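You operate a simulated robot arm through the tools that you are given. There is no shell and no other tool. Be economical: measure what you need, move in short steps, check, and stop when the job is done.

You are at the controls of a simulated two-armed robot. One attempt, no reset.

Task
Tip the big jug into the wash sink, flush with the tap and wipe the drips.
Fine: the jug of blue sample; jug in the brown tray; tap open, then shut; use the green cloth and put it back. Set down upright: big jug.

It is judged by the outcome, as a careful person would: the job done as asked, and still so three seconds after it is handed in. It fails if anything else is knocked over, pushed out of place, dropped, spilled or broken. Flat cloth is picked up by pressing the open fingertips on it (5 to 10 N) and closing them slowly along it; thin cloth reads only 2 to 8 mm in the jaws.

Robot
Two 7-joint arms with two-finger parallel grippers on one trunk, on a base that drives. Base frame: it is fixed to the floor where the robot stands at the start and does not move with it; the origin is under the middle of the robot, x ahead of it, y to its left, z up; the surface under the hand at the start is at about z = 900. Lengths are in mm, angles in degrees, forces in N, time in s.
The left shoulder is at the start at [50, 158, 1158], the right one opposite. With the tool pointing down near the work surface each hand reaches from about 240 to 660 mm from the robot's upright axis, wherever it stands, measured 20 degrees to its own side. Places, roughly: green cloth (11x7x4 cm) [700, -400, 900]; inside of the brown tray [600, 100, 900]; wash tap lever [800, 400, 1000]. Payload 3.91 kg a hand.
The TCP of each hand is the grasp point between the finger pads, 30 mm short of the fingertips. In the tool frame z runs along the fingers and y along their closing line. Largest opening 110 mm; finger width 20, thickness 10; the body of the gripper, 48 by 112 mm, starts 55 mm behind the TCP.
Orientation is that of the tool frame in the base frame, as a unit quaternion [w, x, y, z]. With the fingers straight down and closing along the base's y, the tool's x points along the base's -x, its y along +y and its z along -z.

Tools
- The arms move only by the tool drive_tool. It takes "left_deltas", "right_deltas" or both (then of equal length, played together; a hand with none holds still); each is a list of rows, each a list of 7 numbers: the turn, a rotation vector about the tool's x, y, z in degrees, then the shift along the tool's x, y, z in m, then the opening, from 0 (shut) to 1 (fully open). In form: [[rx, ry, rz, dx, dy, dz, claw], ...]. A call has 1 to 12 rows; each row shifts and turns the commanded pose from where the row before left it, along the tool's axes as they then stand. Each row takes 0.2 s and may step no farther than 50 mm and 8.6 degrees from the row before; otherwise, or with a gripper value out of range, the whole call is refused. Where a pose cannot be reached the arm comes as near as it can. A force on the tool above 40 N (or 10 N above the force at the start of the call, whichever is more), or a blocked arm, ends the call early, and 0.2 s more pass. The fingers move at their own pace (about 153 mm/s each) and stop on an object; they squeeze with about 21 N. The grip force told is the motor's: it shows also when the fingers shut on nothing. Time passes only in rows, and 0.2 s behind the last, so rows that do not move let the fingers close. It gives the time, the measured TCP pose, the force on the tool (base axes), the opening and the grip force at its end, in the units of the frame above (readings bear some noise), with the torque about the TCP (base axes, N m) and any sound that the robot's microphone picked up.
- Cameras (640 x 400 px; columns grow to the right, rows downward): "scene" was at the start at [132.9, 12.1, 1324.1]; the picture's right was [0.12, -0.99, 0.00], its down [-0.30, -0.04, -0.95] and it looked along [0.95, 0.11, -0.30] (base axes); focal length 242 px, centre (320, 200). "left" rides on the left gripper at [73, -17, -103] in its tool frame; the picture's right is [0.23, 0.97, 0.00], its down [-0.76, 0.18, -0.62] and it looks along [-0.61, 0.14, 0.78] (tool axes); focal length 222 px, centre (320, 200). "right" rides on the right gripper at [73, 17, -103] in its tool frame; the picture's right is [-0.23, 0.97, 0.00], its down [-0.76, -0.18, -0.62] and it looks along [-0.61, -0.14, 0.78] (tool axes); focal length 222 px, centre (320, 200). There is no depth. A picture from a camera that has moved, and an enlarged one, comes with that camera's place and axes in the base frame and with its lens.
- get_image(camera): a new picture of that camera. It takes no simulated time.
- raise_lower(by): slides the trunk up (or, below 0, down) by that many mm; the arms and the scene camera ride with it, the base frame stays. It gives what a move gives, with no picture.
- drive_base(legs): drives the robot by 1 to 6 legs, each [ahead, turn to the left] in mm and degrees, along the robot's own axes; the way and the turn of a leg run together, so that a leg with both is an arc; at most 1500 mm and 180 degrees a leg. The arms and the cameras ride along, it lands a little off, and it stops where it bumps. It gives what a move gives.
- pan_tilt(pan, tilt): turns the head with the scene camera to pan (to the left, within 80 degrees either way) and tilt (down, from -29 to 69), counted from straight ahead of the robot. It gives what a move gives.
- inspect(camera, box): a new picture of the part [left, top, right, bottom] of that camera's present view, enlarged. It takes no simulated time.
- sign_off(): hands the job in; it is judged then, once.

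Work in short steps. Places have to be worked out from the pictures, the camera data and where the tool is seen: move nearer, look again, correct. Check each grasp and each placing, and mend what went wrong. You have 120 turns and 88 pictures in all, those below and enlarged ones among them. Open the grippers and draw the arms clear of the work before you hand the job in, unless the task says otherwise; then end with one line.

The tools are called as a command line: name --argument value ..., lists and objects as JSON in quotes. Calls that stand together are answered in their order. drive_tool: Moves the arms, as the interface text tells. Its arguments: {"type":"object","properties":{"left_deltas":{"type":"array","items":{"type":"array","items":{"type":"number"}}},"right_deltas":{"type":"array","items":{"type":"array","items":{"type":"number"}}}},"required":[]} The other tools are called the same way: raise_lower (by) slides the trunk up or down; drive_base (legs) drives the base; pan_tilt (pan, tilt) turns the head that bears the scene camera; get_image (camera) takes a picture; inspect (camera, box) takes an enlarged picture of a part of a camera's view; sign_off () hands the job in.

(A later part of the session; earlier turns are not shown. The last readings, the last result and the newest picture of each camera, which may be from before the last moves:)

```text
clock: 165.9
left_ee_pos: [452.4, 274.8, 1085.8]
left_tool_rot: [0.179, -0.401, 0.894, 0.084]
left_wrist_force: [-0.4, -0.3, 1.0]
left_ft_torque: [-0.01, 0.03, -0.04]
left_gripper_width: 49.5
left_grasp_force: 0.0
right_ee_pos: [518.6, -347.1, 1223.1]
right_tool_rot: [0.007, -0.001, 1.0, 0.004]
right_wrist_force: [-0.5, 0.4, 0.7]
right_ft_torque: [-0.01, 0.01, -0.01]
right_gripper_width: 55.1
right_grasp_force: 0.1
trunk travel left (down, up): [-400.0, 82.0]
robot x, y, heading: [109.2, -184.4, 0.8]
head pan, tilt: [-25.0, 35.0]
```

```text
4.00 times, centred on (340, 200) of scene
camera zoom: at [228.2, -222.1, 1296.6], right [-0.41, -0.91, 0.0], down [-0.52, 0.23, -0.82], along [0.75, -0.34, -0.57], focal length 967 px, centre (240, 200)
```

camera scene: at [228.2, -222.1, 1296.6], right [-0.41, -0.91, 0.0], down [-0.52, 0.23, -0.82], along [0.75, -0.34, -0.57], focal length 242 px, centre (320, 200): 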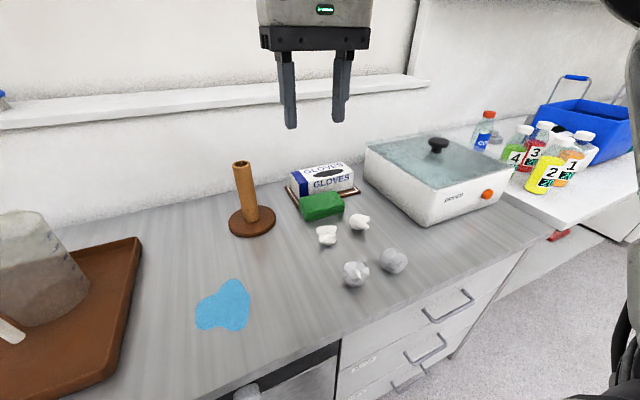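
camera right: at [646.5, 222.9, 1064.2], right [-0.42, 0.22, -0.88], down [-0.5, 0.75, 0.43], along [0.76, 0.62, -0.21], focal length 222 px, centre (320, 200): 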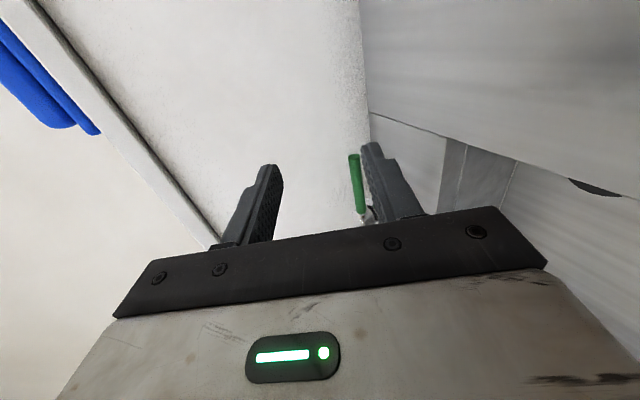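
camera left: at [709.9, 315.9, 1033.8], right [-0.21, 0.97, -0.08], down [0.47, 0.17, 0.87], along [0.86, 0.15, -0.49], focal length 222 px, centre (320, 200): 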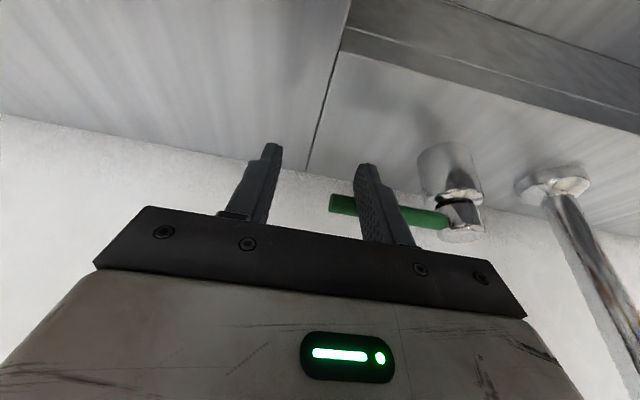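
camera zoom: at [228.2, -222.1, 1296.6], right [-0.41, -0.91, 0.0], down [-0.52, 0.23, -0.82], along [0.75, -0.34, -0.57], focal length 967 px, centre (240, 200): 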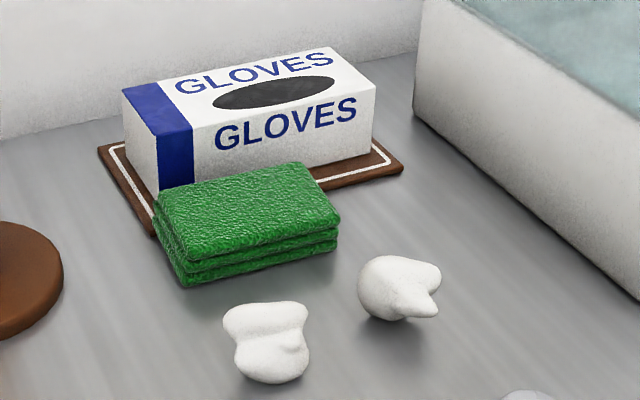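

The cloth is a neat folded block: x 660–729, y -490…-383, z to ~937, with the board's edge right behind it at x≈730. I'll grip it across its 70 mm width: turn the right hand 90° and go above it.

drive_tool --right_deltas '[[0, 0, 8.2, 0, 0, 0, 0.85], [0, 0, 8.2, 0, 0, 0, 0.85], [0, 0, 8.2, 0, 0, 0, 0.85], [0, 0, 8.2, 0, 0, 0, 0.85], [0, 0, 8.2, 0, 0, 0, 0.85], [0, 0, 8.2, 0, 0, 0, 0.85], [0, 0, 8.2, 0, 0, 0, 0.85], [0, 0, 8.2, 0, 0, 0, 0.85], [0, 0, 8.2, 0, 0, 0, 0.85], [0, 0, 8.2, 0, 0, 0, 0.85], [0, 0, 8, 0, 0, 0, 0.85]]'

drive_tool --right_deltas '[[0, 0, 0, -0.0129, 0.0253, 0.0319, 0.85], [0, 0, 0, -0.0129, 0.0253, 0.0319, 0.85], [0, 0, 0, -0.0129, 0.0253, 0.0319, 0.85], [0, 0, 0, -0.0129, 0.0253, 0.0319, 0.85], [0, 0, 0, -0.0129, 0.0253, 0.0319, 0.85], [0, 0, 0, -0.0129, 0.0253, 0.0319, 0.85], [0, 0, 0, -0.0129, 0.0253, 0.0319, 0.85], [0, 0, 0, 0, 0, 0, 0.85]]'

inspect --camera "scene" --box '[240, 130, 400, 230]'

get_image --camera "right"

```text
clock: 168.3
left_ee_pos: [453.6, 274.9, 1085.4]
left_tool_rot: [0.179, -0.401, 0.894, 0.084]
left_wrist_force: [0.4, -0.2, 0.2]
left_ft_torque: [0.01, -0.01, 0.0]
left_gripper_width: 49.4
left_grasp_force: 0.1
right_ee_pos: [519.5, -347.2, 1222.7]
right_tool_rot: [0.003, 0.707, 0.707, 0.007]
right_wrist_force: [0.0, 0.3, -0.5]
right_ft_torque: [-0.03, 0.01, 0.01]
right_gripper_width: 93.3
right_grasp_force: 0.1
trunk travel left (down, up): [-400.0, 82.0]
robot x, y, heading: [108.5, -187.1, 0.9]
head pan, tilt: [-25.0, 35.0]
```

```text
clock: 170.1
left_ee_pos: [453.4, 273.8, 1085.4]
left_tool_rot: [0.178, -0.402, 0.894, 0.084]
left_wrist_force: [-0.7, -0.7, 1.2]
left_ft_torque: [0.0, -0.01, 0.02]
left_gripper_width: 49.3
left_grasp_force: 0.1
right_ee_pos: [669.0, -446.9, 1006.5]
right_tool_rot: [0.004, 0.706, 0.708, 0.009]
right_wrist_force: [-0.6, -0.5, -0.1]
right_ft_torque: [-0.01, 0.02, 0.01]
right_gripper_width: 93.5
right_grasp_force: 0.1
right hand out of reach, approached as far as the arm can: row 6, 7
trunk travel left (down, up): [-400.0, 82.0]
robot x, y, heading: [105.7, -187.3, 0.6]
head pan, tilt: [-25.0, 35.0]
```

```text
4.00 times, centred on (320, 180) of scene
camera zoom: at [228.1, -222.1, 1296.6], right [-0.41, -0.91, 0.0], down [-0.52, 0.24, -0.82], along [0.75, -0.34, -0.57], focal length 967 px, centre (320, 280)
```

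zoom: 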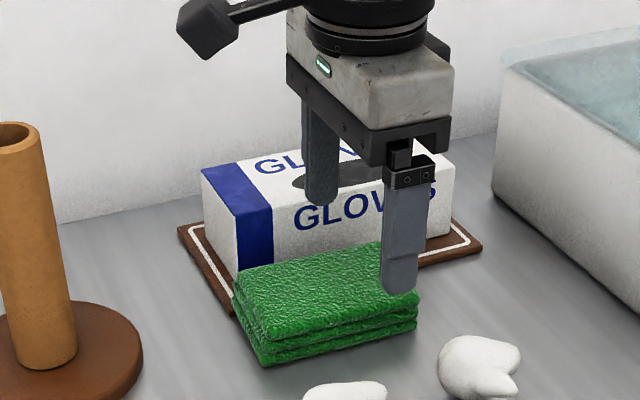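

```text
16 pictures are left
camera right: at [684.5, -375.4, 1111.0], right [0.97, -0.22, 0.01], down [-0.19, -0.77, 0.61], along [-0.13, -0.6, -0.79], focal length 222 px, centre (320, 200)
```

right: 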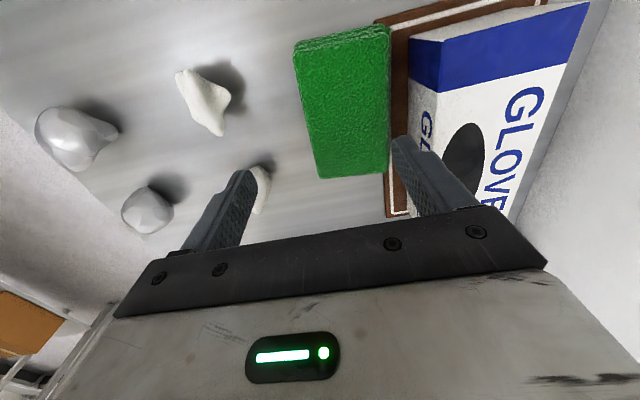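

The hand falls 26 mm short. I raise it and turn the base left 22° so the right shoulder swings forward, also edging ahead.

drive_tool --right_deltas '[[0, 0, 0, 0, 0, -0.05, 0.85], [0, 0, 0, 0, 0, -0.05, 0.85], [0, 0, 0, 0, 0, -0.05, 0.85], [0, 0, 0, 0, -0.03, -0.04, 0.85], [0, 0, 0, 0, -0.04, 0, 0.85]]'

drive_base --legs '[[0, 22]]'

drive_tool --right_deltas '[[0, 0, 7.3, 0, 0, 0, 0.85], [0, 0, 7.3, 0, 0, 0, 0.85], [0, 0, 7.3, 0, 0, 0, 0.85], [0, 0, 0, 0, 0, 0, 0.85]]'

```text
clock: 171.3
left_ee_pos: [452.1, 273.8, 1086.9]
left_tool_rot: [0.179, -0.401, 0.894, 0.084]
left_wrist_force: [-0.7, 0.7, 0.3]
left_ft_torque: [0.0, -0.01, -0.02]
left_gripper_width: 49.5
left_grasp_force: 0.0
right_ee_pos: [589.3, -451.6, 1193.0]
right_tool_rot: [0.003, 0.706, 0.708, 0.007]
right_wrist_force: [0.5, 0.6, 0.9]
right_ft_torque: [-0.02, 0.02, -0.01]
right_gripper_width: 93.5
right_grasp_force: 0.3
right hand out of reach, approached as far as the arm can: row 3
trunk travel left (down, up): [-400.0, 82.0]
robot x, y, heading: [106.1, -188.0, 0.7]
head pan, tilt: [-25.0, 35.0]
```

```text
clock: 172.8
left_ee_pos: [252.9, 372.2, 1086.0]
left_tool_rot: [0.159, -0.566, 0.801, 0.116]
left_wrist_force: [0.5, -0.1, -0.2]
left_ft_torque: [0.01, -0.02, 0.02]
left_gripper_width: 49.5
left_grasp_force: 0.0
right_ee_pos: [654.8, -248.8, 1192.3]
right_tool_rot: [0.003, 0.557, 0.831, 0.007]
right_wrist_force: [-0.6, -0.1, -0.8]
right_ft_torque: [-0.02, -0.01, -0.04]
right_gripper_width: 93.5
right_grasp_force: 0.1
trunk travel left (down, up): [-400.0, 82.0]
robot x, y, heading: [110.3, -185.1, 22.6]
head pan, tilt: [-25.0, 35.0]
```

```text
clock: 173.8
left_ee_pos: [253.3, 371.4, 1086.7]
left_tool_rot: [0.159, -0.565, 0.801, 0.117]
left_wrist_force: [0.0, -0.1, 0.0]
left_ft_torque: [-0.04, -0.07, 0.02]
left_gripper_width: 49.5
left_grasp_force: 0.0
right_ee_pos: [654.9, -250.1, 1192.8]
right_tool_rot: [0.0, 0.705, 0.709, 0.008]
right_wrist_force: [0.3, 0.4, 0.1]
right_ft_torque: [0.02, 0.01, 0.02]
right_gripper_width: 93.5
right_grasp_force: 0.0
trunk travel left (down, up): [-400.0, 82.0]
robot x, y, heading: [114.6, -184.6, 23.0]
head pan, tilt: [-25.0, 35.0]
```

Orientation restored. I move over the cloth at height, then lower to z=1000 above it.

drive_tool --right_deltas '[[0, 0, 0, -0.0374, 0.008, 0, 0.85], [0, 0, 0, -0.0374, 0.008, 0, 0.85], [0, 0, 0, -0.0374, 0.008, 0, 0.85], [0, 0, 0, -0.0374, 0.008, 0, 0.85], [0, 0, 0, -0.0374, 0.008, 0, 0.85], [0, 0, 0, 0, 0, 0.048, 0.85], [0, 0, 0, 0, 0, 0.048, 0.85], [0, 0, 0, 0, 0, 0.048, 0.85], [0, 0, 0, 0, 0, 0.045, 0.85], [0, 0, 0, 0, 0, 0, 0.85]]'

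get_image --camera "right"

```text
clock: 176.1
left_ee_pos: [252.0, 370.5, 1084.7]
left_tool_rot: [0.159, -0.566, 0.8, 0.116]
left_wrist_force: [0.4, 0.8, 0.2]
left_ft_torque: [0.02, 0.02, 0.02]
left_gripper_width: 49.3
left_grasp_force: 0.0
right_ee_pos: [697.6, -433.3, 1003.4]
right_tool_rot: [0.0, 0.705, 0.709, 0.007]
right_wrist_force: [0.6, 1.2, -0.9]
right_ft_torque: [0.03, 0.0, 0.0]
right_gripper_width: 93.5
right_grasp_force: 0.1
trunk travel left (down, up): [-400.0, 82.0]
robot x, y, heading: [110.1, -186.6, 22.7]
head pan, tilt: [-25.0, 35.0]
```

```text
15 pictures are left
camera right: at [713.1, -362.4, 1108.8], right [0.98, -0.22, 0.01], down [-0.18, -0.77, 0.61], along [-0.13, -0.6, -0.79], focal length 222 px, centre (320, 200)
```

right: 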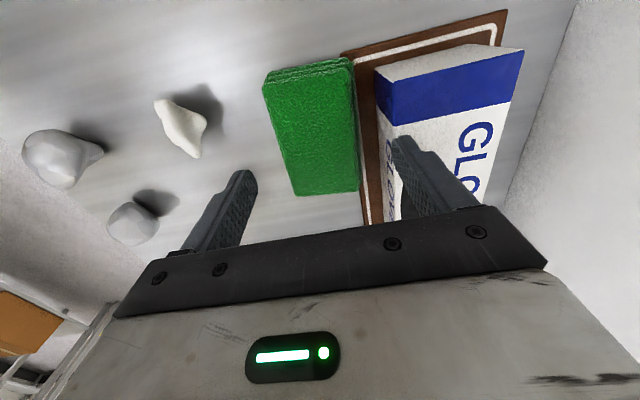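

The rear finger would come near the box, so I narrow the opening to 80 mm, centre at x≈694, and lower to tips at about z=916.

drive_tool --right_deltas '[[0, 0, 0, -0.004, -0.003, 0, 0.727], [0, 0, 0, 0, 0, 0, 0.727], [0, 0, 0, 0, 0, 0.015, 0.727], [0, 0, 0, 0, 0, 0.015, 0.727], [0, 0, 0, 0, 0, 0.015, 0.727], [0, 0, 0, 0, 0, 0.012, 0.727], [0, 0, 0, 0, 0, 0, 0.727]]'

get_image --camera "right"

```text
clock: 177.4
left_ee_pos: [251.3, 370.2, 1087.2]
left_tool_rot: [0.159, -0.566, 0.801, 0.117]
left_wrist_force: [0.8, -0.2, -0.9]
left_ft_torque: [0.03, -0.02, 0.01]
left_gripper_width: 49.8
left_grasp_force: 0.0
right_ee_pos: [704.3, -434.7, 961.8]
right_tool_rot: [0.009, 0.705, 0.709, 0.019]
right_wrist_force: [-3.8, -0.5, 20.4]
right_ft_torque: [-0.13, -0.79, -0.12]
right_gripper_width: 77.7
right_grasp_force: 0.0
trunk travel left (down, up): [-400.0, 82.0]
robot x, y, heading: [105.5, -188.3, 22.6]
head pan, tilt: [-25.0, 35.0]
stopped in row 6 (right hand): the force on the tool passed its limit at 50 N (the readings are from after the stop); the commanded pose is now the measured one
```

```text
14 pictures are left
camera right: at [715.9, -364.6, 1068.0], right [0.97, -0.22, 0.04], down [-0.2, -0.77, 0.6], along [-0.11, -0.6, -0.8], focal length 222 px, centre (320, 200)
```

right: 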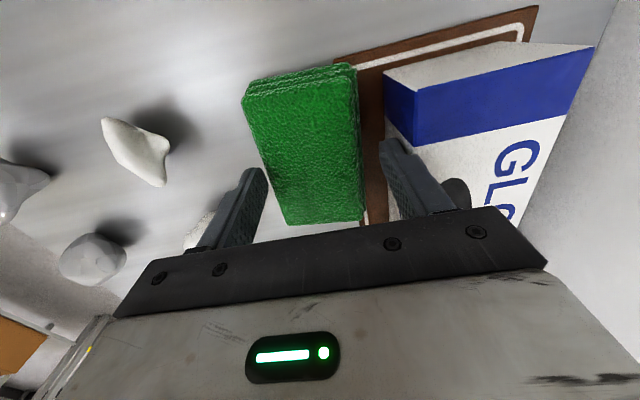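

Something under the rear finger pushed back at 40 N. I lift 45 mm and look from the head camera to see what it touched.

drive_tool --right_deltas '[[0, 0, 0, 0, 0, -0.02, 0.727], [0, 0, 0, 0, 0, -0.025, 0.727], [0, 0, 0, 0, 0, 0, 0.727]]'

pan_tilt --pan -47 --tilt 35

inspect --camera "scene" --box '[200, 100, 440, 260]'

```text
clock: 178.2
left_ee_pos: [252.4, 369.9, 1085.4]
left_tool_rot: [0.158, -0.566, 0.801, 0.116]
left_wrist_force: [0.5, -0.1, 0.2]
left_ft_torque: [-0.02, -0.01, -0.02]
left_gripper_width: 49.7
left_grasp_force: 0.1
right_ee_pos: [701.7, -437.6, 1002.9]
right_tool_rot: [0.006, 0.705, 0.709, 0.016]
right_wrist_force: [0.0, -0.6, -0.1]
right_ft_torque: [0.01, 0.02, 0.03]
right_gripper_width: 80.0
right_grasp_force: 0.0
trunk travel left (down, up): [-400.0, 82.0]
robot x, y, heading: [106.4, -187.8, 22.8]
head pan, tilt: [-25.0, 35.0]
```

```text
clock: 179.1
left_ee_pos: [252.6, 370.1, 1085.5]
left_tool_rot: [0.158, -0.566, 0.801, 0.117]
left_wrist_force: [-0.5, 0.1, -0.1]
left_ft_torque: [0.03, -0.01, 0.0]
left_gripper_width: 49.7
left_grasp_force: 0.0
right_ee_pos: [700.7, -437.4, 1002.4]
right_tool_rot: [0.005, 0.705, 0.709, 0.016]
right_wrist_force: [-0.5, 1.2, -1.0]
right_ft_torque: [0.0, -0.01, -0.02]
right_gripper_width: 80.2
right_grasp_force: 0.0
trunk travel left (down, up): [-400.0, 82.0]
robot x, y, heading: [105.2, -186.5, 22.4]
head pan, tilt: [-47.0, 35.0]
```

```text
2.50 times, centred on (320, 180) of scene
camera zoom: at [225.0, -207.1, 1296.6], right [-0.41, -0.91, 0.0], down [-0.52, 0.23, -0.82], along [0.75, -0.33, -0.57], focal length 604 px, centre (320, 250)
```

zoom: 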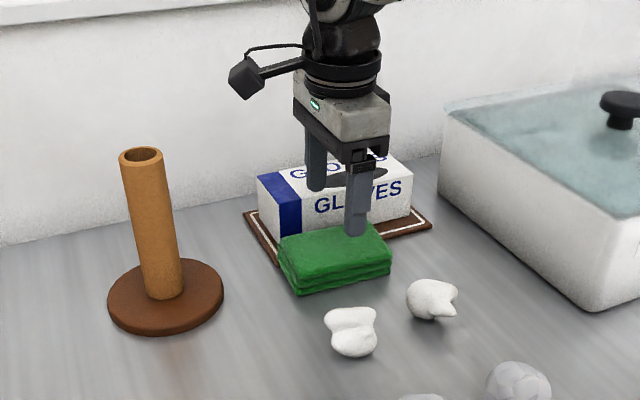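

I couldn't fit a finger between cloth and box. I'll use the pinch method instead: narrow to 50 mm, press the tips onto the cloth's top.

drive_tool --right_deltas '[[0, 0, 0, 0, -0.006, 0, 0.45], [0, 0, 0, 0, 0, 0, 0.45], [0, 0, 0, 0, 0, 0.014, 0.45], [0, 0, 0, 0, 0, 0.014, 0.45], [0, 0, 0, 0, 0, 0, 0.45]]'

drive_tool --right_deltas '[[0, 0, 0, 0, 0, 0.004, 0.45], [0, 0, 0, 0, 0, 0, 0.45]]'

drive_tool --right_deltas '[[0, 0, 0, 0, 0, 0.003, 0.45], [0, 0, 0, 0, 0, 0, 0.45]]'

```text
clock: 180.3
left_ee_pos: [252.1, 370.7, 1087.4]
left_tool_rot: [0.158, -0.566, 0.801, 0.116]
left_wrist_force: [1.3, -0.6, -0.4]
left_ft_torque: [0.01, -0.02, 0.01]
left_gripper_width: 49.4
left_grasp_force: 0.1
right_ee_pos: [695.3, -438.0, 975.5]
right_tool_rot: [0.005, 0.706, 0.708, 0.015]
right_wrist_force: [-0.2, 0.2, 0.2]
right_ft_torque: [0.05, 0.02, -0.03]
right_gripper_width: 49.4
right_grasp_force: 0.0
trunk travel left (down, up): [-400.0, 82.0]
robot x, y, heading: [110.1, -188.6, 23.0]
head pan, tilt: [-47.0, 35.0]
```

```text
clock: 180.9
left_ee_pos: [252.5, 370.7, 1085.0]
left_tool_rot: [0.158, -0.566, 0.801, 0.117]
left_wrist_force: [0.2, -0.2, -0.3]
left_ft_torque: [0.0, -0.02, 0.03]
left_gripper_width: 49.6
left_grasp_force: 0.0
right_ee_pos: [697.2, -438.0, 970.6]
right_tool_rot: [0.007, 0.705, 0.709, 0.016]
right_wrist_force: [-1.0, 0.3, -0.5]
right_ft_torque: [0.0, -0.01, -0.02]
right_gripper_width: 49.7
right_grasp_force: 0.1
trunk travel left (down, up): [-400.0, 82.0]
robot x, y, heading: [108.1, -183.3, 22.9]
head pan, tilt: [-47.0, 35.0]
```

```text
clock: 181.5
left_ee_pos: [254.0, 370.7, 1085.5]
left_tool_rot: [0.159, -0.565, 0.801, 0.116]
left_wrist_force: [-0.2, -1.5, -0.7]
left_ft_torque: [0.01, -0.03, -0.01]
left_gripper_width: 49.4
left_grasp_force: 0.0
right_ee_pos: [696.8, -435.7, 966.8]
right_tool_rot: [0.006, 0.706, 0.708, 0.016]
right_wrist_force: [0.2, 0.1, 0.1]
right_ft_torque: [-0.02, -0.03, 0.0]
right_gripper_width: 49.5
right_grasp_force: 0.1
trunk travel left (down, up): [-400.0, 82.0]
robot x, y, heading: [108.6, -189.7, 22.9]
head pan, tilt: [-47.0, 35.0]
```

No contact yet at tips z≈937; I keep lowering in small steps.

drive_tool --right_deltas '[[0, 0, 0, 0, 0, 0.003, 0.45], [0, 0, 0, 0, 0, 0, 0.45]]'

drive_tool --right_deltas '[[0, 0, 0, 0, 0, 0.002, 0.45], [0, 0, 0, 0, 0, 0, 0.45]]'

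drive_tool --right_deltas '[[0, 0, 0, 0, 0, 0.002, 0.45], [0, 0, 0, 0, 0, 0, 0.45]]'

```text
clock: 182.1
left_ee_pos: [253.3, 369.8, 1087.6]
left_tool_rot: [0.16, -0.566, 0.8, 0.117]
left_wrist_force: [0.2, 0.8, 0.1]
left_ft_torque: [-0.01, 0.0, 0.03]
left_gripper_width: 49.5
left_grasp_force: 0.0
right_ee_pos: [696.4, -436.3, 966.0]
right_tool_rot: [0.007, 0.705, 0.709, 0.018]
right_wrist_force: [-0.7, -2.3, 10.5]
right_ft_torque: [-0.14, -0.32, -0.04]
right_gripper_width: 49.8
right_grasp_force: 0.5
trunk travel left (down, up): [-400.0, 82.0]
robot x, y, heading: [108.2, -184.7, 22.8]
head pan, tilt: [-47.0, 35.0]
```

```text
clock: 182.7
left_ee_pos: [252.3, 370.3, 1086.3]
left_tool_rot: [0.161, -0.566, 0.801, 0.116]
left_wrist_force: [0.0, 0.9, -0.2]
left_ft_torque: [-0.01, -0.03, 0.0]
left_gripper_width: 49.2
left_grasp_force: 0.0
right_ee_pos: [696.3, -436.3, 965.7]
right_tool_rot: [0.008, 0.705, 0.709, 0.018]
right_wrist_force: [0.8, -4.6, 21.1]
right_ft_torque: [-0.24, -0.65, -0.14]
right_gripper_width: 50.7
right_grasp_force: 0.8
trunk travel left (down, up): [-400.0, 82.0]
robot x, y, heading: [108.7, -191.8, 23.0]
head pan, tilt: [-47.0, 35.0]
```

```text
clock: 183.3
left_ee_pos: [250.8, 370.5, 1086.9]
left_tool_rot: [0.16, -0.565, 0.801, 0.115]
left_wrist_force: [-0.3, 0.0, 0.9]
left_ft_torque: [0.02, 0.0, 0.01]
left_gripper_width: 49.6
left_grasp_force: 0.0
right_ee_pos: [696.2, -436.0, 965.4]
right_tool_rot: [0.01, 0.705, 0.709, 0.02]
right_wrist_force: [0.6, -6.8, 34.6]
right_ft_torque: [-0.3, -1.06, -0.15]
right_gripper_width: 50.5
right_grasp_force: 0.8
trunk travel left (down, up): [-400.0, 82.0]
robot x, y, heading: [106.3, -187.9, 23.0]
head pan, tilt: [-47.0, 35.0]
```

The cloth's top is at z≈936, pressed too hard now and mostly by the rear finger. I ease off 4.5 mm and tilt 3° to share the load.

drive_tool --right_deltas '[[0, 0, 0, 0, 0, -0.0045, 0.45], [-3, 0, 0, 0, 0, 0, 0.45], [0, 0, 0, 0, 0, 0, 0.45]]'

```text
clock: 184.1
left_ee_pos: [252.2, 370.7, 1084.6]
left_tool_rot: [0.159, -0.566, 0.801, 0.116]
left_wrist_force: [0.7, -0.3, -0.4]
left_ft_torque: [-0.01, -0.01, 0.02]
left_gripper_width: 49.6
left_grasp_force: 0.1
right_ee_pos: [694.6, -436.5, 965.4]
right_tool_rot: [0.024, 0.705, 0.708, 0.033]
right_wrist_force: [-2.2, 2.6, 7.1]
right_ft_torque: [0.0, -0.13, 0.07]
right_gripper_width: 49.6
right_grasp_force: 0.1
trunk travel left (down, up): [-400.0, 82.0]
robot x, y, heading: [108.3, -186.2, 23.0]
head pan, tilt: [-47.0, 35.0]
```

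Pressing at 7 N on both tips. Now I close slowly along the cloth.

drive_tool --right_deltas '[[0, 0, 0, 0, 0, 0, 0.41], [0, 0, 0, 0, 0, 0, 0.37], [0, 0, 0, 0, 0, 0, 0.33], [0, 0, 0, 0, 0, 0, 0.29], [0, 0, 0, 0, 0, 0, 0.25], [0, 0, 0, 0, 0, 0, 0.21], [0, 0, 0, 0, 0, 0, 0.17], [0, 0, 0, 0, 0, 0, 0.13], [0, 0, 0, 0, 0, 0, 0.09], [0, 0, 0, 0, 0, 0, 0.05], [0, 0, 0, 0, 0, 0, 0], [0, 0, 0, 0, 0, 0, 0]]'

get_image --camera "right"

```text
clock: 186.7
left_ee_pos: [252.7, 370.8, 1085.7]
left_tool_rot: [0.159, -0.566, 0.8, 0.118]
left_wrist_force: [0.5, -0.7, -0.5]
left_ft_torque: [-0.01, -0.01, -0.01]
left_gripper_width: 49.4
left_grasp_force: 0.0
right_ee_pos: [696.4, -436.5, 965.7]
right_tool_rot: [0.024, 0.705, 0.708, 0.034]
right_wrist_force: [-0.5, 0.1, 0.1]
right_ft_torque: [0.0, 0.0, 0.03]
right_gripper_width: 0.1
right_grasp_force: 21.0
trunk travel left (down, up): [-400.0, 82.0]
robot x, y, heading: [108.4, -186.1, 22.9]
head pan, tilt: [-47.0, 35.0]
```

```text
12 pictures are left
camera right: at [705.0, -365.8, 1071.6], right [0.97, -0.22, 0.08], down [-0.22, -0.77, 0.6], along [-0.07, -0.6, -0.8], focal length 222 px, centre (320, 200)
```

right: 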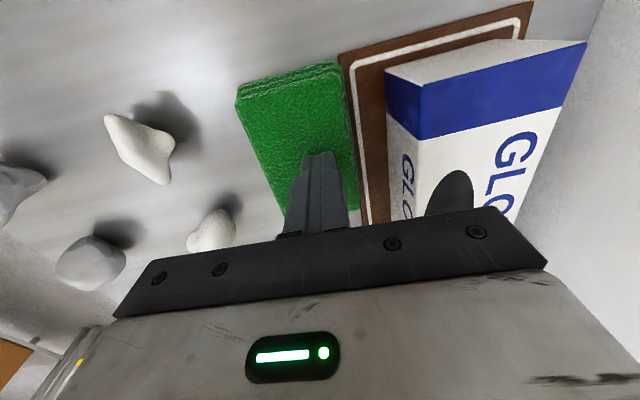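

The cloth is stiff enough that nothing pinched; the box blocks the rear finger here. I'll press with the closed tips and drag the cloth 50 mm to the left (+y), clear of the box, then grip it across.

drive_tool --right_deltas '[[3, 0, 0, 0, 0, 0, 0], [0, 0, 0, 0, 0, 0.0025, 0], [0, 0, 0, 0, 0, 0, 0]]'

drive_tool --right_deltas '[[0, 0, 0, 0, 0, 0.0015, 0], [0, 0, 0, 0, 0, 0, 0]]'

```text
clock: 187.5
left_ee_pos: [252.6, 371.7, 1085.7]
left_tool_rot: [0.158, -0.566, 0.8, 0.117]
left_wrist_force: [-0.1, -0.2, 0.5]
left_ft_torque: [-0.03, 0.0, 0.04]
left_gripper_width: 49.3
left_grasp_force: 0.1
right_ee_pos: [696.2, -434.9, 962.3]
right_tool_rot: [0.006, 0.705, 0.709, 0.015]
right_wrist_force: [-0.3, 1.4, 0.1]
right_ft_torque: [-0.02, -0.01, -0.01]
right_gripper_width: 0.0
right_grasp_force: 21.0
trunk travel left (down, up): [-400.0, 82.0]
robot x, y, heading: [107.4, -188.5, 22.7]
head pan, tilt: [-47.0, 35.0]
```

```text
clock: 188.1
left_ee_pos: [254.3, 370.8, 1085.7]
left_tool_rot: [0.159, -0.565, 0.801, 0.116]
left_wrist_force: [-0.3, -0.2, 1.0]
left_ft_torque: [-0.01, 0.02, -0.01]
left_gripper_width: 49.5
left_grasp_force: 0.1
right_ee_pos: [697.2, -437.7, 961.6]
right_tool_rot: [0.005, 0.705, 0.709, 0.016]
right_wrist_force: [0.3, 0.2, -0.3]
right_ft_torque: [0.01, -0.01, 0.05]
right_gripper_width: 0.0
right_grasp_force: 21.0
trunk travel left (down, up): [-400.0, 82.0]
robot x, y, heading: [111.0, -188.4, 22.9]
head pan, tilt: [-47.0, 35.0]
```

No contact at the middle yet, so the top is a bit lower there. I keep lowering.

drive_tool --right_deltas '[[0, 0, 0, 0, 0, 0.003, 0], [0, 0, 0, 0, 0, 0, 0]]'

drive_tool --right_deltas '[[0, 0, 0, 0, 0, 0.003, 0], [0, 0, 0, 0, 0, 0, 0]]'

drive_tool --right_deltas '[[0, 0, 0, 0, 0, 0.003, 0], [0, 0, 0, 0, 0, 0, 0]]'

```text
clock: 188.7
left_ee_pos: [252.4, 370.5, 1085.2]
left_tool_rot: [0.16, -0.566, 0.8, 0.117]
left_wrist_force: [-0.2, -0.4, -0.5]
left_ft_torque: [0.0, -0.02, -0.01]
left_gripper_width: 49.7
left_grasp_force: 0.0
right_ee_pos: [696.3, -437.6, 960.5]
right_tool_rot: [0.007, 0.705, 0.709, 0.017]
right_wrist_force: [-0.2, -4.3, 16.6]
right_ft_torque: [-0.22, 0.03, -0.01]
right_gripper_width: 0.0
right_grasp_force: 21.3
trunk travel left (down, up): [-400.0, 82.0]
robot x, y, heading: [110.7, -188.8, 23.0]
head pan, tilt: [-47.0, 35.0]
```

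```text
clock: 189.3
left_ee_pos: [249.1, 371.4, 1086.4]
left_tool_rot: [0.161, -0.565, 0.801, 0.114]
left_wrist_force: [0.2, 0.4, 0.4]
left_ft_torque: [0.01, 0.0, 0.01]
left_gripper_width: 49.3
left_grasp_force: 0.1
right_ee_pos: [696.4, -437.5, 960.3]
right_tool_rot: [0.01, 0.705, 0.709, 0.019]
right_wrist_force: [-0.6, -10.3, 39.0]
right_ft_torque: [-0.5, 0.12, -0.02]
right_gripper_width: 0.0
right_grasp_force: 21.2
trunk travel left (down, up): [-400.0, 82.0]
robot x, y, heading: [111.1, -189.1, 22.8]
head pan, tilt: [-47.0, 35.0]
```

```text
clock: 189.7
left_ee_pos: [250.6, 371.3, 1086.0]
left_tool_rot: [0.16, -0.565, 0.801, 0.115]
left_wrist_force: [-0.2, 0.1, 0.2]
left_ft_torque: [0.0, 0.01, 0.01]
left_gripper_width: 49.3
left_grasp_force: 0.0
right_ee_pos: [697.3, -436.6, 961.2]
right_tool_rot: [0.009, 0.705, 0.708, 0.02]
right_wrist_force: [-10.3, -3.4, 22.3]
right_ft_torque: [-0.21, 0.38, -0.1]
right_gripper_width: 0.0
right_grasp_force: 20.9
trunk travel left (down, up): [-400.0, 82.0]
robot x, y, heading: [107.3, -184.3, 23.1]
head pan, tilt: [-47.0, 35.0]
stopped in row 2 (right hand): the force on the tool passed its limit at 52 N (the readings are from after the stop); the commanded pose is now the measured one
```

Contact is firm at tips z≈930 in the middle. I ease 1 mm and drag the cloth 50 mm in +y.

drive_tool --right_deltas '[[0, 0, 0, 0, 0, -0.001, 0], [0, 0, 0, 0.01, 0, 0, 0], [0, 0, 0, 0.01, 0, 0, 0], [0, 0, 0, 0.01, 0, 0, 0], [0, 0, 0, 0.01, 0, 0, 0], [0, 0, 0, 0.01, 0, 0, 0], [0, 0, 0, 0, 0, 0, 0]]'

get_image --camera "right"

```text
clock: 191.3
left_ee_pos: [251.7, 371.4, 1086.7]
left_tool_rot: [0.16, -0.566, 0.801, 0.116]
left_wrist_force: [-0.9, -0.3, 0.5]
left_ft_torque: [-0.01, 0.01, -0.03]
left_gripper_width: 49.6
left_grasp_force: 0.0
right_ee_pos: [697.8, -385.9, 960.8]
right_tool_rot: [0.009, 0.705, 0.709, 0.021]
right_wrist_force: [0.0, -7.7, 23.1]
right_ft_torque: [-0.4, 0.09, -0.02]
right_gripper_width: 0.0
right_grasp_force: 21.0
trunk travel left (down, up): [-400.0, 82.0]
robot x, y, heading: [106.8, -187.5, 22.8]
head pan, tilt: [-47.0, 35.0]
```

```text
11 pictures are left
camera right: at [710.4, -316.2, 1066.2], right [0.97, -0.22, 0.04], down [-0.2, -0.77, 0.6], along [-0.1, -0.59, -0.8], focal length 222 px, centre (320, 200)
```

right: 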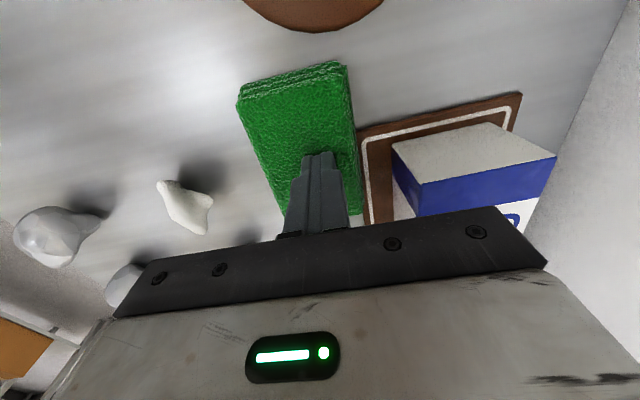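

The cloth slid along nicely. I lift, open, shift 22 mm further left where the box is no longer behind, and lower the fingers around it.

drive_tool --right_deltas '[[0, 0, 0, 0, 0, -0.02, 0], [2, 0, 0, 0, 0, -0.02, 0.4], [0, 0, 0, 0.011, -0.001, 0, 0.85], [0, 0, 0, 0.011, -0.001, 0, 0.85], [0, 0, 0, 0, 0, 0, 0.85], [0, 0, 0, 0, 0, 0.015, 0.85], [0, 0, 0, 0, 0, 0.015, 0.85], [0, 0, 0, 0, 0, 0.015, 0.85], [0, 0, 0, 0, 0, 0.012, 0.85], [0, 0, 0, 0, 0, 0, 0.85]]'

```text
clock: 193.5
left_ee_pos: [251.2, 369.4, 1086.9]
left_tool_rot: [0.161, -0.565, 0.801, 0.117]
left_wrist_force: [0.1, -0.1, 0.4]
left_ft_torque: [0.04, -0.02, -0.03]
left_gripper_width: 49.8
left_grasp_force: 0.1
right_ee_pos: [696.9, -365.2, 946.1]
right_tool_rot: [-0.001, 0.706, 0.708, 0.012]
right_wrist_force: [-4.3, -12.3, 25.7]
right_ft_torque: [3.73, -1.18, 0.17]
right_gripper_width: 93.4
right_grasp_force: 0.0
trunk travel left (down, up): [-400.0, 82.0]
robot x, y, heading: [103.4, -188.1, 22.7]
head pan, tilt: [-47.0, 35.0]
```

The torque says the wrist camera is bearing on the wooden stand at about y≈-256. I lift straight up at once and check the stand.

drive_tool --right_deltas '[[0, 0, 0, 0, 0, -0.025, 0.85], [0, 0, 0, 0, 0, -0.035, 0.85], [0, 0, 0, 0, 0, -0.04, 0.85], [0, 0, 0, 0, 0, 0, 0.85]]'

get_image --camera "scene"

```text
clock: 194.5
left_ee_pos: [253.6, 370.8, 1087.1]
left_tool_rot: [0.158, -0.565, 0.801, 0.117]
left_wrist_force: [-0.1, -0.2, -0.4]
left_ft_torque: [-0.02, 0.03, -0.01]
left_gripper_width: 49.4
left_grasp_force: 0.0
right_ee_pos: [695.9, -367.3, 1042.6]
right_tool_rot: [-0.004, 0.705, 0.709, 0.006]
right_wrist_force: [-0.3, 0.6, 0.1]
right_ft_torque: [0.01, -0.01, 0.02]
right_gripper_width: 93.5
right_grasp_force: 0.1
trunk travel left (down, up): [-400.0, 82.0]
robot x, y, heading: [103.3, -190.1, 22.9]
head pan, tilt: [-47.0, 35.0]
```

```text
10 pictures are left
camera scene: at [225.2, -207.4, 1296.5], right [-0.41, -0.91, 0.0], down [-0.52, 0.23, -0.82], along [0.75, -0.33, -0.57], focal length 242 px, centre (320, 200)
```

scene: 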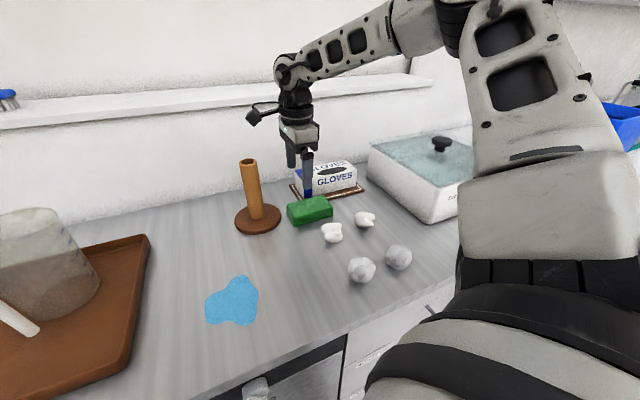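

The stand is still upright in place. I turn the hand by 180° about the vertical so the camera is on the other side (right), away from the stand.

drive_tool --right_deltas '[[0, 0, -8.2, 0, 0, 0, 0.85], [0, 0, -8.2, 0, 0, 0, 0.85], [0, 0, -8.2, 0, 0, 0, 0.85], [0, 0, -8.2, 0, 0, 0, 0.85], [0, 0, -8.2, 0, 0, 0, 0.85], [0, 0, -8.2, 0, 0, 0, 0.85], [0, 0, -8.2, 0, 0, 0, 0.85], [0, 0, -8.2, 0, 0, 0, 0.85], [0, 0, -8.2, 0, 0, 0, 0.85], [0, 0, -8.2, 0, 0, 0, 0.85], [0, 0, -8.2, 0, 0, 0, 0.85]]'

drive_tool --right_deltas '[[0, 0, -8.2, 0, 0, 0, 0.85], [0, 0, -8.2, 0, 0, 0, 0.85], [0, 0, -8.2, 0, 0, 0, 0.85], [0, 0, -8.2, 0, 0, 0, 0.85], [0, 0, -8.2, 0, 0, 0, 0.85], [0, 0, -8.2, 0, 0, 0, 0.85], [0, 0, -8.2, 0, 0, 0, 0.85], [0, 0, -8.2, 0, 0, 0, 0.85], [0, 0, -8.2, 0, 0, 0, 0.85], [0, 0, -8.2, 0, 0, 0, 0.85], [0, 0, -7.8, 0, 0, 0, 0.85]]'

get_image --camera "right"

```text
clock: 196.9
left_ee_pos: [253.9, 371.0, 1085.2]
left_tool_rot: [0.158, -0.565, 0.801, 0.117]
left_wrist_force: [0.2, 0.3, -0.3]
left_ft_torque: [-0.02, 0.01, -0.03]
left_gripper_width: 49.5
left_grasp_force: 0.1
right_ee_pos: [696.4, -367.0, 1039.8]
right_tool_rot: [0.004, -0.005, 1.0, 0.007]
right_wrist_force: [-0.3, 0.0, 0.1]
right_ft_torque: [-0.01, 0.01, 0.0]
right_gripper_width: 93.4
right_grasp_force: 0.1
trunk travel left (down, up): [-400.0, 82.0]
robot x, y, heading: [105.5, -186.9, 23.1]
head pan, tilt: [-47.0, 35.0]
```

```text
clock: 199.3
left_ee_pos: [252.8, 371.2, 1084.6]
left_tool_rot: [0.159, -0.565, 0.801, 0.117]
left_wrist_force: [0.4, 0.0, 0.1]
left_ft_torque: [0.0, 0.02, -0.01]
left_gripper_width: 49.5
left_grasp_force: 0.1
right_ee_pos: [473.5, -223.2, 1032.1]
right_tool_rot: [-0.008, 0.708, -0.706, -0.001]
right_wrist_force: [0.2, 0.0, 0.6]
right_ft_torque: [0.0, -0.02, -0.03]
right_gripper_width: 93.5
right_grasp_force: 0.2
right hand out of reach, approached as far as the arm can: row 5, 6, 7, 8, 9, 10, 11
trunk travel left (down, up): [-400.0, 82.0]
robot x, y, heading: [105.5, -186.7, 22.8]
head pan, tilt: [-47.0, 35.0]
```

```text
9 pictures are left
camera right: at [457.6, -297.9, 1134.1], right [-0.97, 0.22, 0.0], down [0.17, 0.75, 0.63], along [0.15, 0.62, -0.77], focal length 222 px, centre (320, 200)
```

right: 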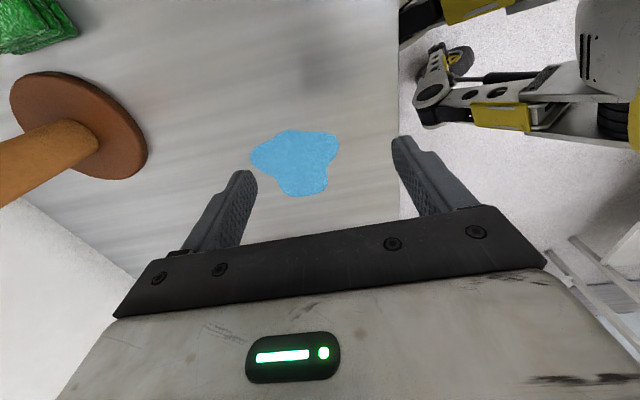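

That side is out of reach at the wrist, so I go back: raise, rotate to the former orientation, and then tilt 12° about x so the camera clears the stand.

drive_tool --right_deltas '[[0, 0, 0, 0, 0, -0.04, 0.85], [0, 0, 0, 0, 0, -0.04, 0.85], [0, 0, 0, 0, 0, -0.04, 0.85], [0, 0, 8.2, 0, 0, 0, 0.85], [0, 0, 8.2, 0, 0, 0, 0.85], [0, 0, 8.2, 0, 0, 0, 0.85], [0, 0, 8.2, 0, 0, 0, 0.85], [0, 0, 8.2, 0, 0, 0, 0.85], [0, 0, 8.2, 0, 0, 0, 0.85], [0, 0, 8.2, 0, 0, 0, 0.85], [0, 0, 8.2, 0, 0, 0, 0.85], [0, 0, 8.2, 0, 0, 0, 0.85]]'

drive_tool --right_deltas '[[0, 0, 8.2, 0, 0, 0, 0.85], [0, 0, 8.2, 0, 0, 0, 0.85], [0, 0, 8.2, 0, 0, 0, 0.85], [0, 0, 8.2, 0, 0, 0, 0.85], [0, 0, 8.2, 0, 0, 0, 0.85], [0, 0, 8.2, 0, 0, 0, 0.85], [0, 0, 8.2, 0, 0, 0, 0.85], [0, 0, 8.2, 0, 0, 0, 0.85], [0, 0, 8.2, 0, 0, 0, 0.85], [0, 0, 8.2, 0, 0, 0, 0.85], [0, 0, 8.2, 0, 0, 0, 0.85], [0, 0, 8.2, 0, 0, 0, 0.85]]'

drive_tool --right_deltas '[[0, 0, 7.6, 0, 0, 0, 0.85], [0, 6, 0, 0, 0, 0, 0.85], [0, 6, 0, 0, 0, 0, 0.85], [0, 0, 0, 0, 0, 0, 0.85]]'

```text
clock: 201.9
left_ee_pos: [252.6, 371.8, 1085.9]
left_tool_rot: [0.159, -0.565, 0.801, 0.118]
left_wrist_force: [1.2, 0.7, 0.2]
left_ft_torque: [0.01, 0.04, 0.01]
left_gripper_width: 49.6
left_grasp_force: 0.2
right_ee_pos: [475.3, -226.7, 1150.4]
right_tool_rot: [0.003, -0.142, 0.99, 0.007]
right_wrist_force: [-0.6, -0.6, -0.2]
right_ft_torque: [-0.02, -0.02, -0.03]
right_gripper_width: 93.7
right_grasp_force: 0.0
trunk travel left (down, up): [-400.0, 82.0]
robot x, y, heading: [105.9, -190.4, 22.9]
head pan, tilt: [-47.0, 35.0]
```

```text
clock: 204.5
left_ee_pos: [254.5, 369.7, 1086.1]
left_tool_rot: [0.158, -0.566, 0.801, 0.117]
left_wrist_force: [0.2, 0.0, 1.3]
left_ft_torque: [0.01, -0.02, 0.01]
left_gripper_width: 49.5
left_grasp_force: 0.0
right_ee_pos: [475.0, -226.3, 1151.4]
right_tool_rot: [-0.003, 0.656, 0.754, 0.007]
right_wrist_force: [0.0, -0.6, 0.3]
right_ft_torque: [0.0, 0.0, -0.04]
right_gripper_width: 93.1
right_grasp_force: 0.1
trunk travel left (down, up): [-400.0, 82.0]
robot x, y, heading: [110.4, -190.3, 23.3]
head pan, tilt: [-47.0, 35.0]
```

```text
clock: 205.5
left_ee_pos: [254.4, 369.3, 1084.6]
left_tool_rot: [0.159, -0.565, 0.801, 0.117]
left_wrist_force: [0.5, -0.9, -0.3]
left_ft_torque: [0.02, 0.02, -0.01]
left_gripper_width: 49.5
left_grasp_force: 0.0
right_ee_pos: [474.3, -226.2, 1152.5]
right_tool_rot: [-0.078, 0.699, 0.706, 0.081]
right_wrist_force: [0.4, 0.6, -1.0]
right_ft_torque: [-0.03, 0.01, 0.02]
right_gripper_width: 93.4
right_grasp_force: 0.1
trunk travel left (down, up): [-400.0, 82.0]
robot x, y, heading: [105.6, -189.7, 23.0]
head pan, tilt: [-47.0, 35.0]
```

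Tilted as wanted. I move to above the cloth's left half, [697,-385,1060], and look.

drive_tool --right_deltas '[[0, 0, 0, -0.0251, 0.0319, 0.0077, 0.85], [0, 0, 0, -0.0251, 0.0319, 0.0077, 0.85], [0, 0, 0, -0.0251, 0.0319, 0.0077, 0.85], [0, 0, 0, -0.0251, 0.0319, 0.0077, 0.85], [0, 0, 0, -0.0251, 0.0319, 0.0077, 0.85], [0, 0, 0, -0.0251, 0.0319, 0.0077, 0.85], [0, 0, 0, -0.0251, 0.0319, 0.0077, 0.85], [0, 0, 0, 0, 0, 0, 0.85]]'

get_image --camera "right"

```text
clock: 207.3
left_ee_pos: [252.9, 369.9, 1085.3]
left_tool_rot: [0.159, -0.565, 0.801, 0.116]
left_wrist_force: [0.5, 0.1, -0.3]
left_ft_torque: [0.03, 0.03, 0.02]
left_gripper_width: 49.5
left_grasp_force: 0.1
right_ee_pos: [701.3, -383.8, 1059.5]
right_tool_rot: [-0.077, 0.699, 0.706, 0.081]
right_wrist_force: [0.1, 0.6, 0.1]
right_ft_torque: [0.0, -0.02, -0.05]
right_gripper_width: 93.4
right_grasp_force: 0.0
trunk travel left (down, up): [-400.0, 82.0]
robot x, y, heading: [108.7, -188.5, 22.9]
head pan, tilt: [-47.0, 35.0]
```

```text
8 pictures are left
camera right: at [717.3, -335.9, 1177.4], right [0.98, -0.21, -0.05], down [-0.17, -0.88, 0.44], along [-0.13, -0.42, -0.9], focal length 222 px, centre (320, 200)
```

right: 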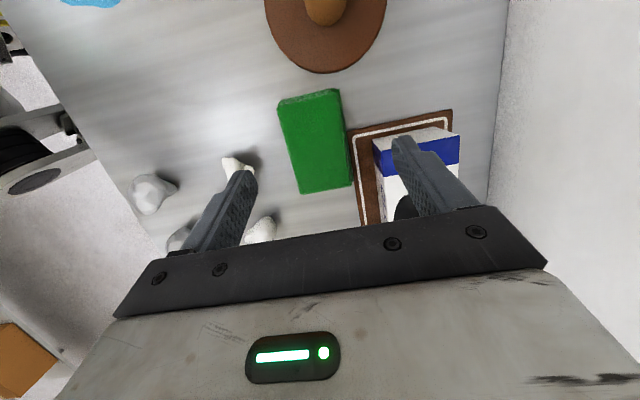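

The cloth lies at x 664–722, y -437…-336; the box end is at y≈-397. I descend around it at [693,-379], tips to z≈912.

drive_tool --right_deltas '[[0, 0, 0, -0.0027, -0.004, 0.0146, 0.77], [0, 0, 0, -0.0027, -0.004, 0.0146, 0.77], [0, 0, 0, -0.0027, 0, 0.0146, 0.77], [0, 0, 0, -0.0027, 0, 0.0146, 0.77], [0, 0, 0, -0.0027, 0, 0.0146, 0.77], [0, 0, 0, -0.0027, 0, 0.0146, 0.77], [0, 0, 0, 0, 0, 0, 0.77]]'

drive_tool --right_deltas '[[0, 0, 0, -0.0026, 0, 0.0136, 0.77], [0, 0, 0, -0.0026, 0, 0.0126, 0.77], [0, 0, 0, 0, 0, 0, 0.77]]'

```text
clock: 208.9
left_ee_pos: [252.5, 369.8, 1085.1]
left_tool_rot: [0.159, -0.565, 0.801, 0.117]
left_wrist_force: [0.1, 0.8, -0.4]
left_ft_torque: [0.03, -0.02, 0.04]
left_gripper_width: 49.4
left_grasp_force: 0.0
right_ee_pos: [690.7, -380.8, 972.3]
right_tool_rot: [-0.077, 0.699, 0.706, 0.081]
right_wrist_force: [0.2, 0.0, -0.3]
right_ft_torque: [-0.02, -0.04, 0.02]
right_gripper_width: 84.6
right_grasp_force: 0.0
trunk travel left (down, up): [-400.0, 82.0]
robot x, y, heading: [109.0, -186.4, 22.8]
head pan, tilt: [-47.0, 35.0]
```

```text
clock: 209.7
left_ee_pos: [253.9, 370.6, 1085.6]
left_tool_rot: [0.159, -0.565, 0.801, 0.116]
left_wrist_force: [-0.7, 0.4, -0.1]
left_ft_torque: [-0.01, 0.03, -0.03]
left_gripper_width: 49.7
left_grasp_force: 0.1
right_ee_pos: [691.4, -379.9, 944.1]
right_tool_rot: [-0.077, 0.699, 0.706, 0.08]
right_wrist_force: [0.6, -1.1, 0.2]
right_ft_torque: [-0.05, 0.0, -0.01]
right_gripper_width: 84.7
right_grasp_force: 0.0
trunk travel left (down, up): [-400.0, 82.0]
robot x, y, heading: [104.9, -187.6, 22.7]
head pan, tilt: [-47.0, 35.0]
```

No contact; the fingers straddle the cloth. I close slowly and lift a little.

drive_tool --right_deltas '[[0, 0, 0, 0, 0, 0.004, 0.7], [0, 0, 0, 0, 0, 0, 0.6], [0, 0, 0, 0, 0, 0, 0.5], [0, 0, 0, 0, 0, 0, 0.4], [0, 0, 0, 0, 0, 0, 0.3], [0, 0, 0, 0, 0, 0, 0.2], [0, 0, 0, 0, 0, 0, 0.1], [0, 0, 0, 0, 0, 0, 0], [0, 0, 0, 0, 0, 0, 0]]'

drive_tool --right_deltas '[[0, 0, 0, 0.0067, 0, -0.0292, 0], [0, 0, 0, 0.0067, 0, -0.0292, 0], [0, 0, 0, 0, 0, 0, 0]]'

get_image --camera "right"

```text
clock: 211.7
left_ee_pos: [252.7, 370.4, 1085.0]
left_tool_rot: [0.159, -0.566, 0.801, 0.116]
left_wrist_force: [0.0, 0.3, 0.3]
left_ft_torque: [0.0, 0.01, 0.01]
left_gripper_width: 49.7
left_grasp_force: 0.0
right_ee_pos: [690.7, -378.8, 940.6]
right_tool_rot: [-0.077, 0.699, 0.706, 0.081]
right_wrist_force: [-7.3, 1.1, -1.0]
right_ft_torque: [0.05, 0.27, -0.03]
right_gripper_width: 66.6
right_grasp_force: 20.9
trunk travel left (down, up): [-400.0, 82.0]
robot x, y, heading: [107.0, -186.0, 22.9]
head pan, tilt: [-47.0, 35.0]
```

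```text
clock: 212.5
left_ee_pos: [253.0, 369.6, 1084.7]
left_tool_rot: [0.158, -0.565, 0.801, 0.117]
left_wrist_force: [-1.0, -0.4, -0.4]
left_ft_torque: [-0.04, 0.01, -0.02]
left_gripper_width: 49.5
left_grasp_force: 0.0
right_ee_pos: [695.0, -377.2, 1002.6]
right_tool_rot: [-0.077, 0.699, 0.706, 0.08]
right_wrist_force: [0.0, 0.2, -1.0]
right_ft_torque: [0.0, 0.0, 0.02]
right_gripper_width: 67.1
right_grasp_force: 21.0
trunk travel left (down, up): [-400.0, 82.0]
robot x, y, heading: [107.2, -189.1, 22.8]
head pan, tilt: [-47.0, 35.0]
```

```text
7 pictures are left
camera right: at [709.4, -330.4, 1119.6], right [0.98, -0.21, -0.05], down [-0.17, -0.88, 0.44], along [-0.13, -0.42, -0.9], focal length 222 px, centre (320, 200)
```

right: 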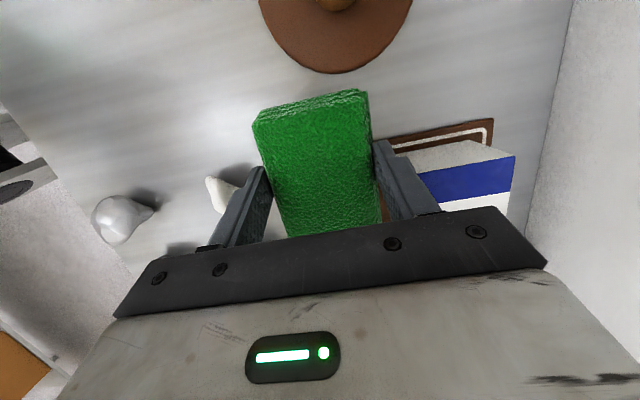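

The cloth is firmly held (67 mm). I carry it around the stand: first back toward me, then left, to above the puddle's far edge.

drive_tool --right_deltas '[[0, 0, 0, 0.0045, -0.02, -0.0195, 0], [0, 0, 0, 0, -0.04, 0, 0], [0, 0, 0, 0, -0.04, 0, 0], [0, 0, 0, 0, -0.035, 0, 0], [0, 0, 0, 0.0429, 0, 0.0098, 0], [0, 0, 0, 0.0429, 0, 0.0098, 0], [0, 0, 0, 0.0429, 0, 0.0098, 0], [0, 0, 0, 0.0429, 0, 0.0098, 0], [0, 0, 0, 0.0429, 0, 0.0098, 0], [0, 0, 0, 0, 0.035, 0, 0], [0, 0, 0, 0, 0, 0, 0]]'

pan_tilt --pan -25 --tilt 45

get_image --camera "scene"

```text
clock: 214.9
left_ee_pos: [253.0, 370.8, 1085.7]
left_tool_rot: [0.158, -0.566, 0.801, 0.117]
left_wrist_force: [0.1, 0.4, -0.5]
left_ft_torque: [-0.04, -0.03, 0.0]
left_gripper_width: 49.3
left_grasp_force: 0.1
right_ee_pos: [591.6, -159.1, 1020.2]
right_tool_rot: [-0.077, 0.699, 0.706, 0.08]
right_wrist_force: [0.7, 1.1, -0.3]
right_ft_torque: [-0.02, 0.01, 0.0]
right_gripper_width: 67.2
right_grasp_force: 21.4
trunk travel left (down, up): [-400.0, 82.0]
robot x, y, heading: [107.5, -188.7, 23.0]
head pan, tilt: [-47.0, 35.0]
```

```text
clock: 215.8
left_ee_pos: [253.5, 369.8, 1084.8]
left_tool_rot: [0.159, -0.564, 0.802, 0.117]
left_wrist_force: [0.0, 0.3, 0.0]
left_ft_torque: [0.0, 0.02, -0.02]
left_gripper_width: 49.5
left_grasp_force: 0.1
right_ee_pos: [590.8, -159.9, 1018.7]
right_tool_rot: [-0.077, 0.699, 0.707, 0.08]
right_wrist_force: [0.0, -0.1, -0.6]
right_ft_torque: [0.0, 0.01, 0.04]
right_gripper_width: 67.0
right_grasp_force: 21.5
trunk travel left (down, up): [-400.0, 82.0]
robot x, y, heading: [105.1, -189.2, 23.1]
head pan, tilt: [-25.0, 45.0]
```

```text
6 pictures are left
camera scene: at [225.9, -174.5, 1281.8], right [-0.04, -1.0, 0.0], down [-0.71, 0.03, -0.71], along [0.71, -0.03, -0.71], focal length 242 px, centre (320, 200)
```

scene: 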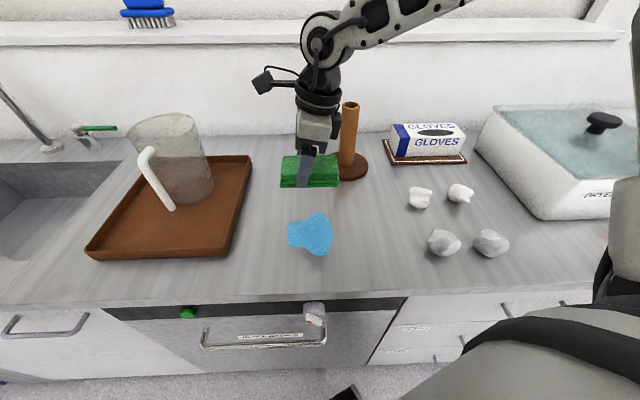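

The puddle spans x 465–572, y -214…-124; the cloth (y≈-218…-117) is behind it. I lower to just above the surface, then press lightly.

drive_tool --right_deltas '[[0, 0, 0, -0.0055, 0, 0.024, 0], [0, 0, 0, -0.0055, 0, 0.024, 0], [0, 0, 0, -0.0055, 0, 0.024, 0], [0, 0, 0, 0, 0, 0, 0]]'

drive_tool --right_deltas '[[0, 0, 0, -0.0009, 0, 0.0039, 0], [0, 0, 0, 0, 0, 0, 0]]'

```text
clock: 216.8
left_ee_pos: [253.1, 371.1, 1085.4]
left_tool_rot: [0.158, -0.565, 0.801, 0.117]
left_wrist_force: [-0.1, -0.5, -1.0]
left_ft_torque: [-0.02, -0.01, -0.01]
left_gripper_width: 49.5
left_grasp_force: 0.0
right_ee_pos: [590.7, -160.2, 947.3]
right_tool_rot: [-0.078, 0.699, 0.707, 0.08]
right_wrist_force: [-0.1, 0.7, 0.3]
right_ft_torque: [-0.01, 0.02, 0.03]
right_gripper_width: 67.3
right_grasp_force: 20.8
trunk travel left (down, up): [-400.0, 82.0]
robot x, y, heading: [108.9, -187.8, 22.7]
head pan, tilt: [-25.0, 45.0]
```

```text
clock: 217.3
left_ee_pos: [254.0, 370.7, 1085.8]
left_tool_rot: [0.158, -0.566, 0.801, 0.116]
left_wrist_force: [0.5, -0.1, 0.7]
left_ft_torque: [0.0, 0.01, -0.01]
left_gripper_width: 49.6
left_grasp_force: 0.0
right_ee_pos: [591.4, -160.1, 942.5]
right_tool_rot: [-0.078, 0.699, 0.707, 0.081]
right_wrist_force: [-0.8, -0.7, -0.2]
right_ft_torque: [0.02, 0.0, -0.02]
right_gripper_width: 66.9
right_grasp_force: 21.4
trunk travel left (down, up): [-400.0, 82.0]
robot x, y, heading: [108.2, -186.3, 22.8]
head pan, tilt: [-25.0, 45.0]
```

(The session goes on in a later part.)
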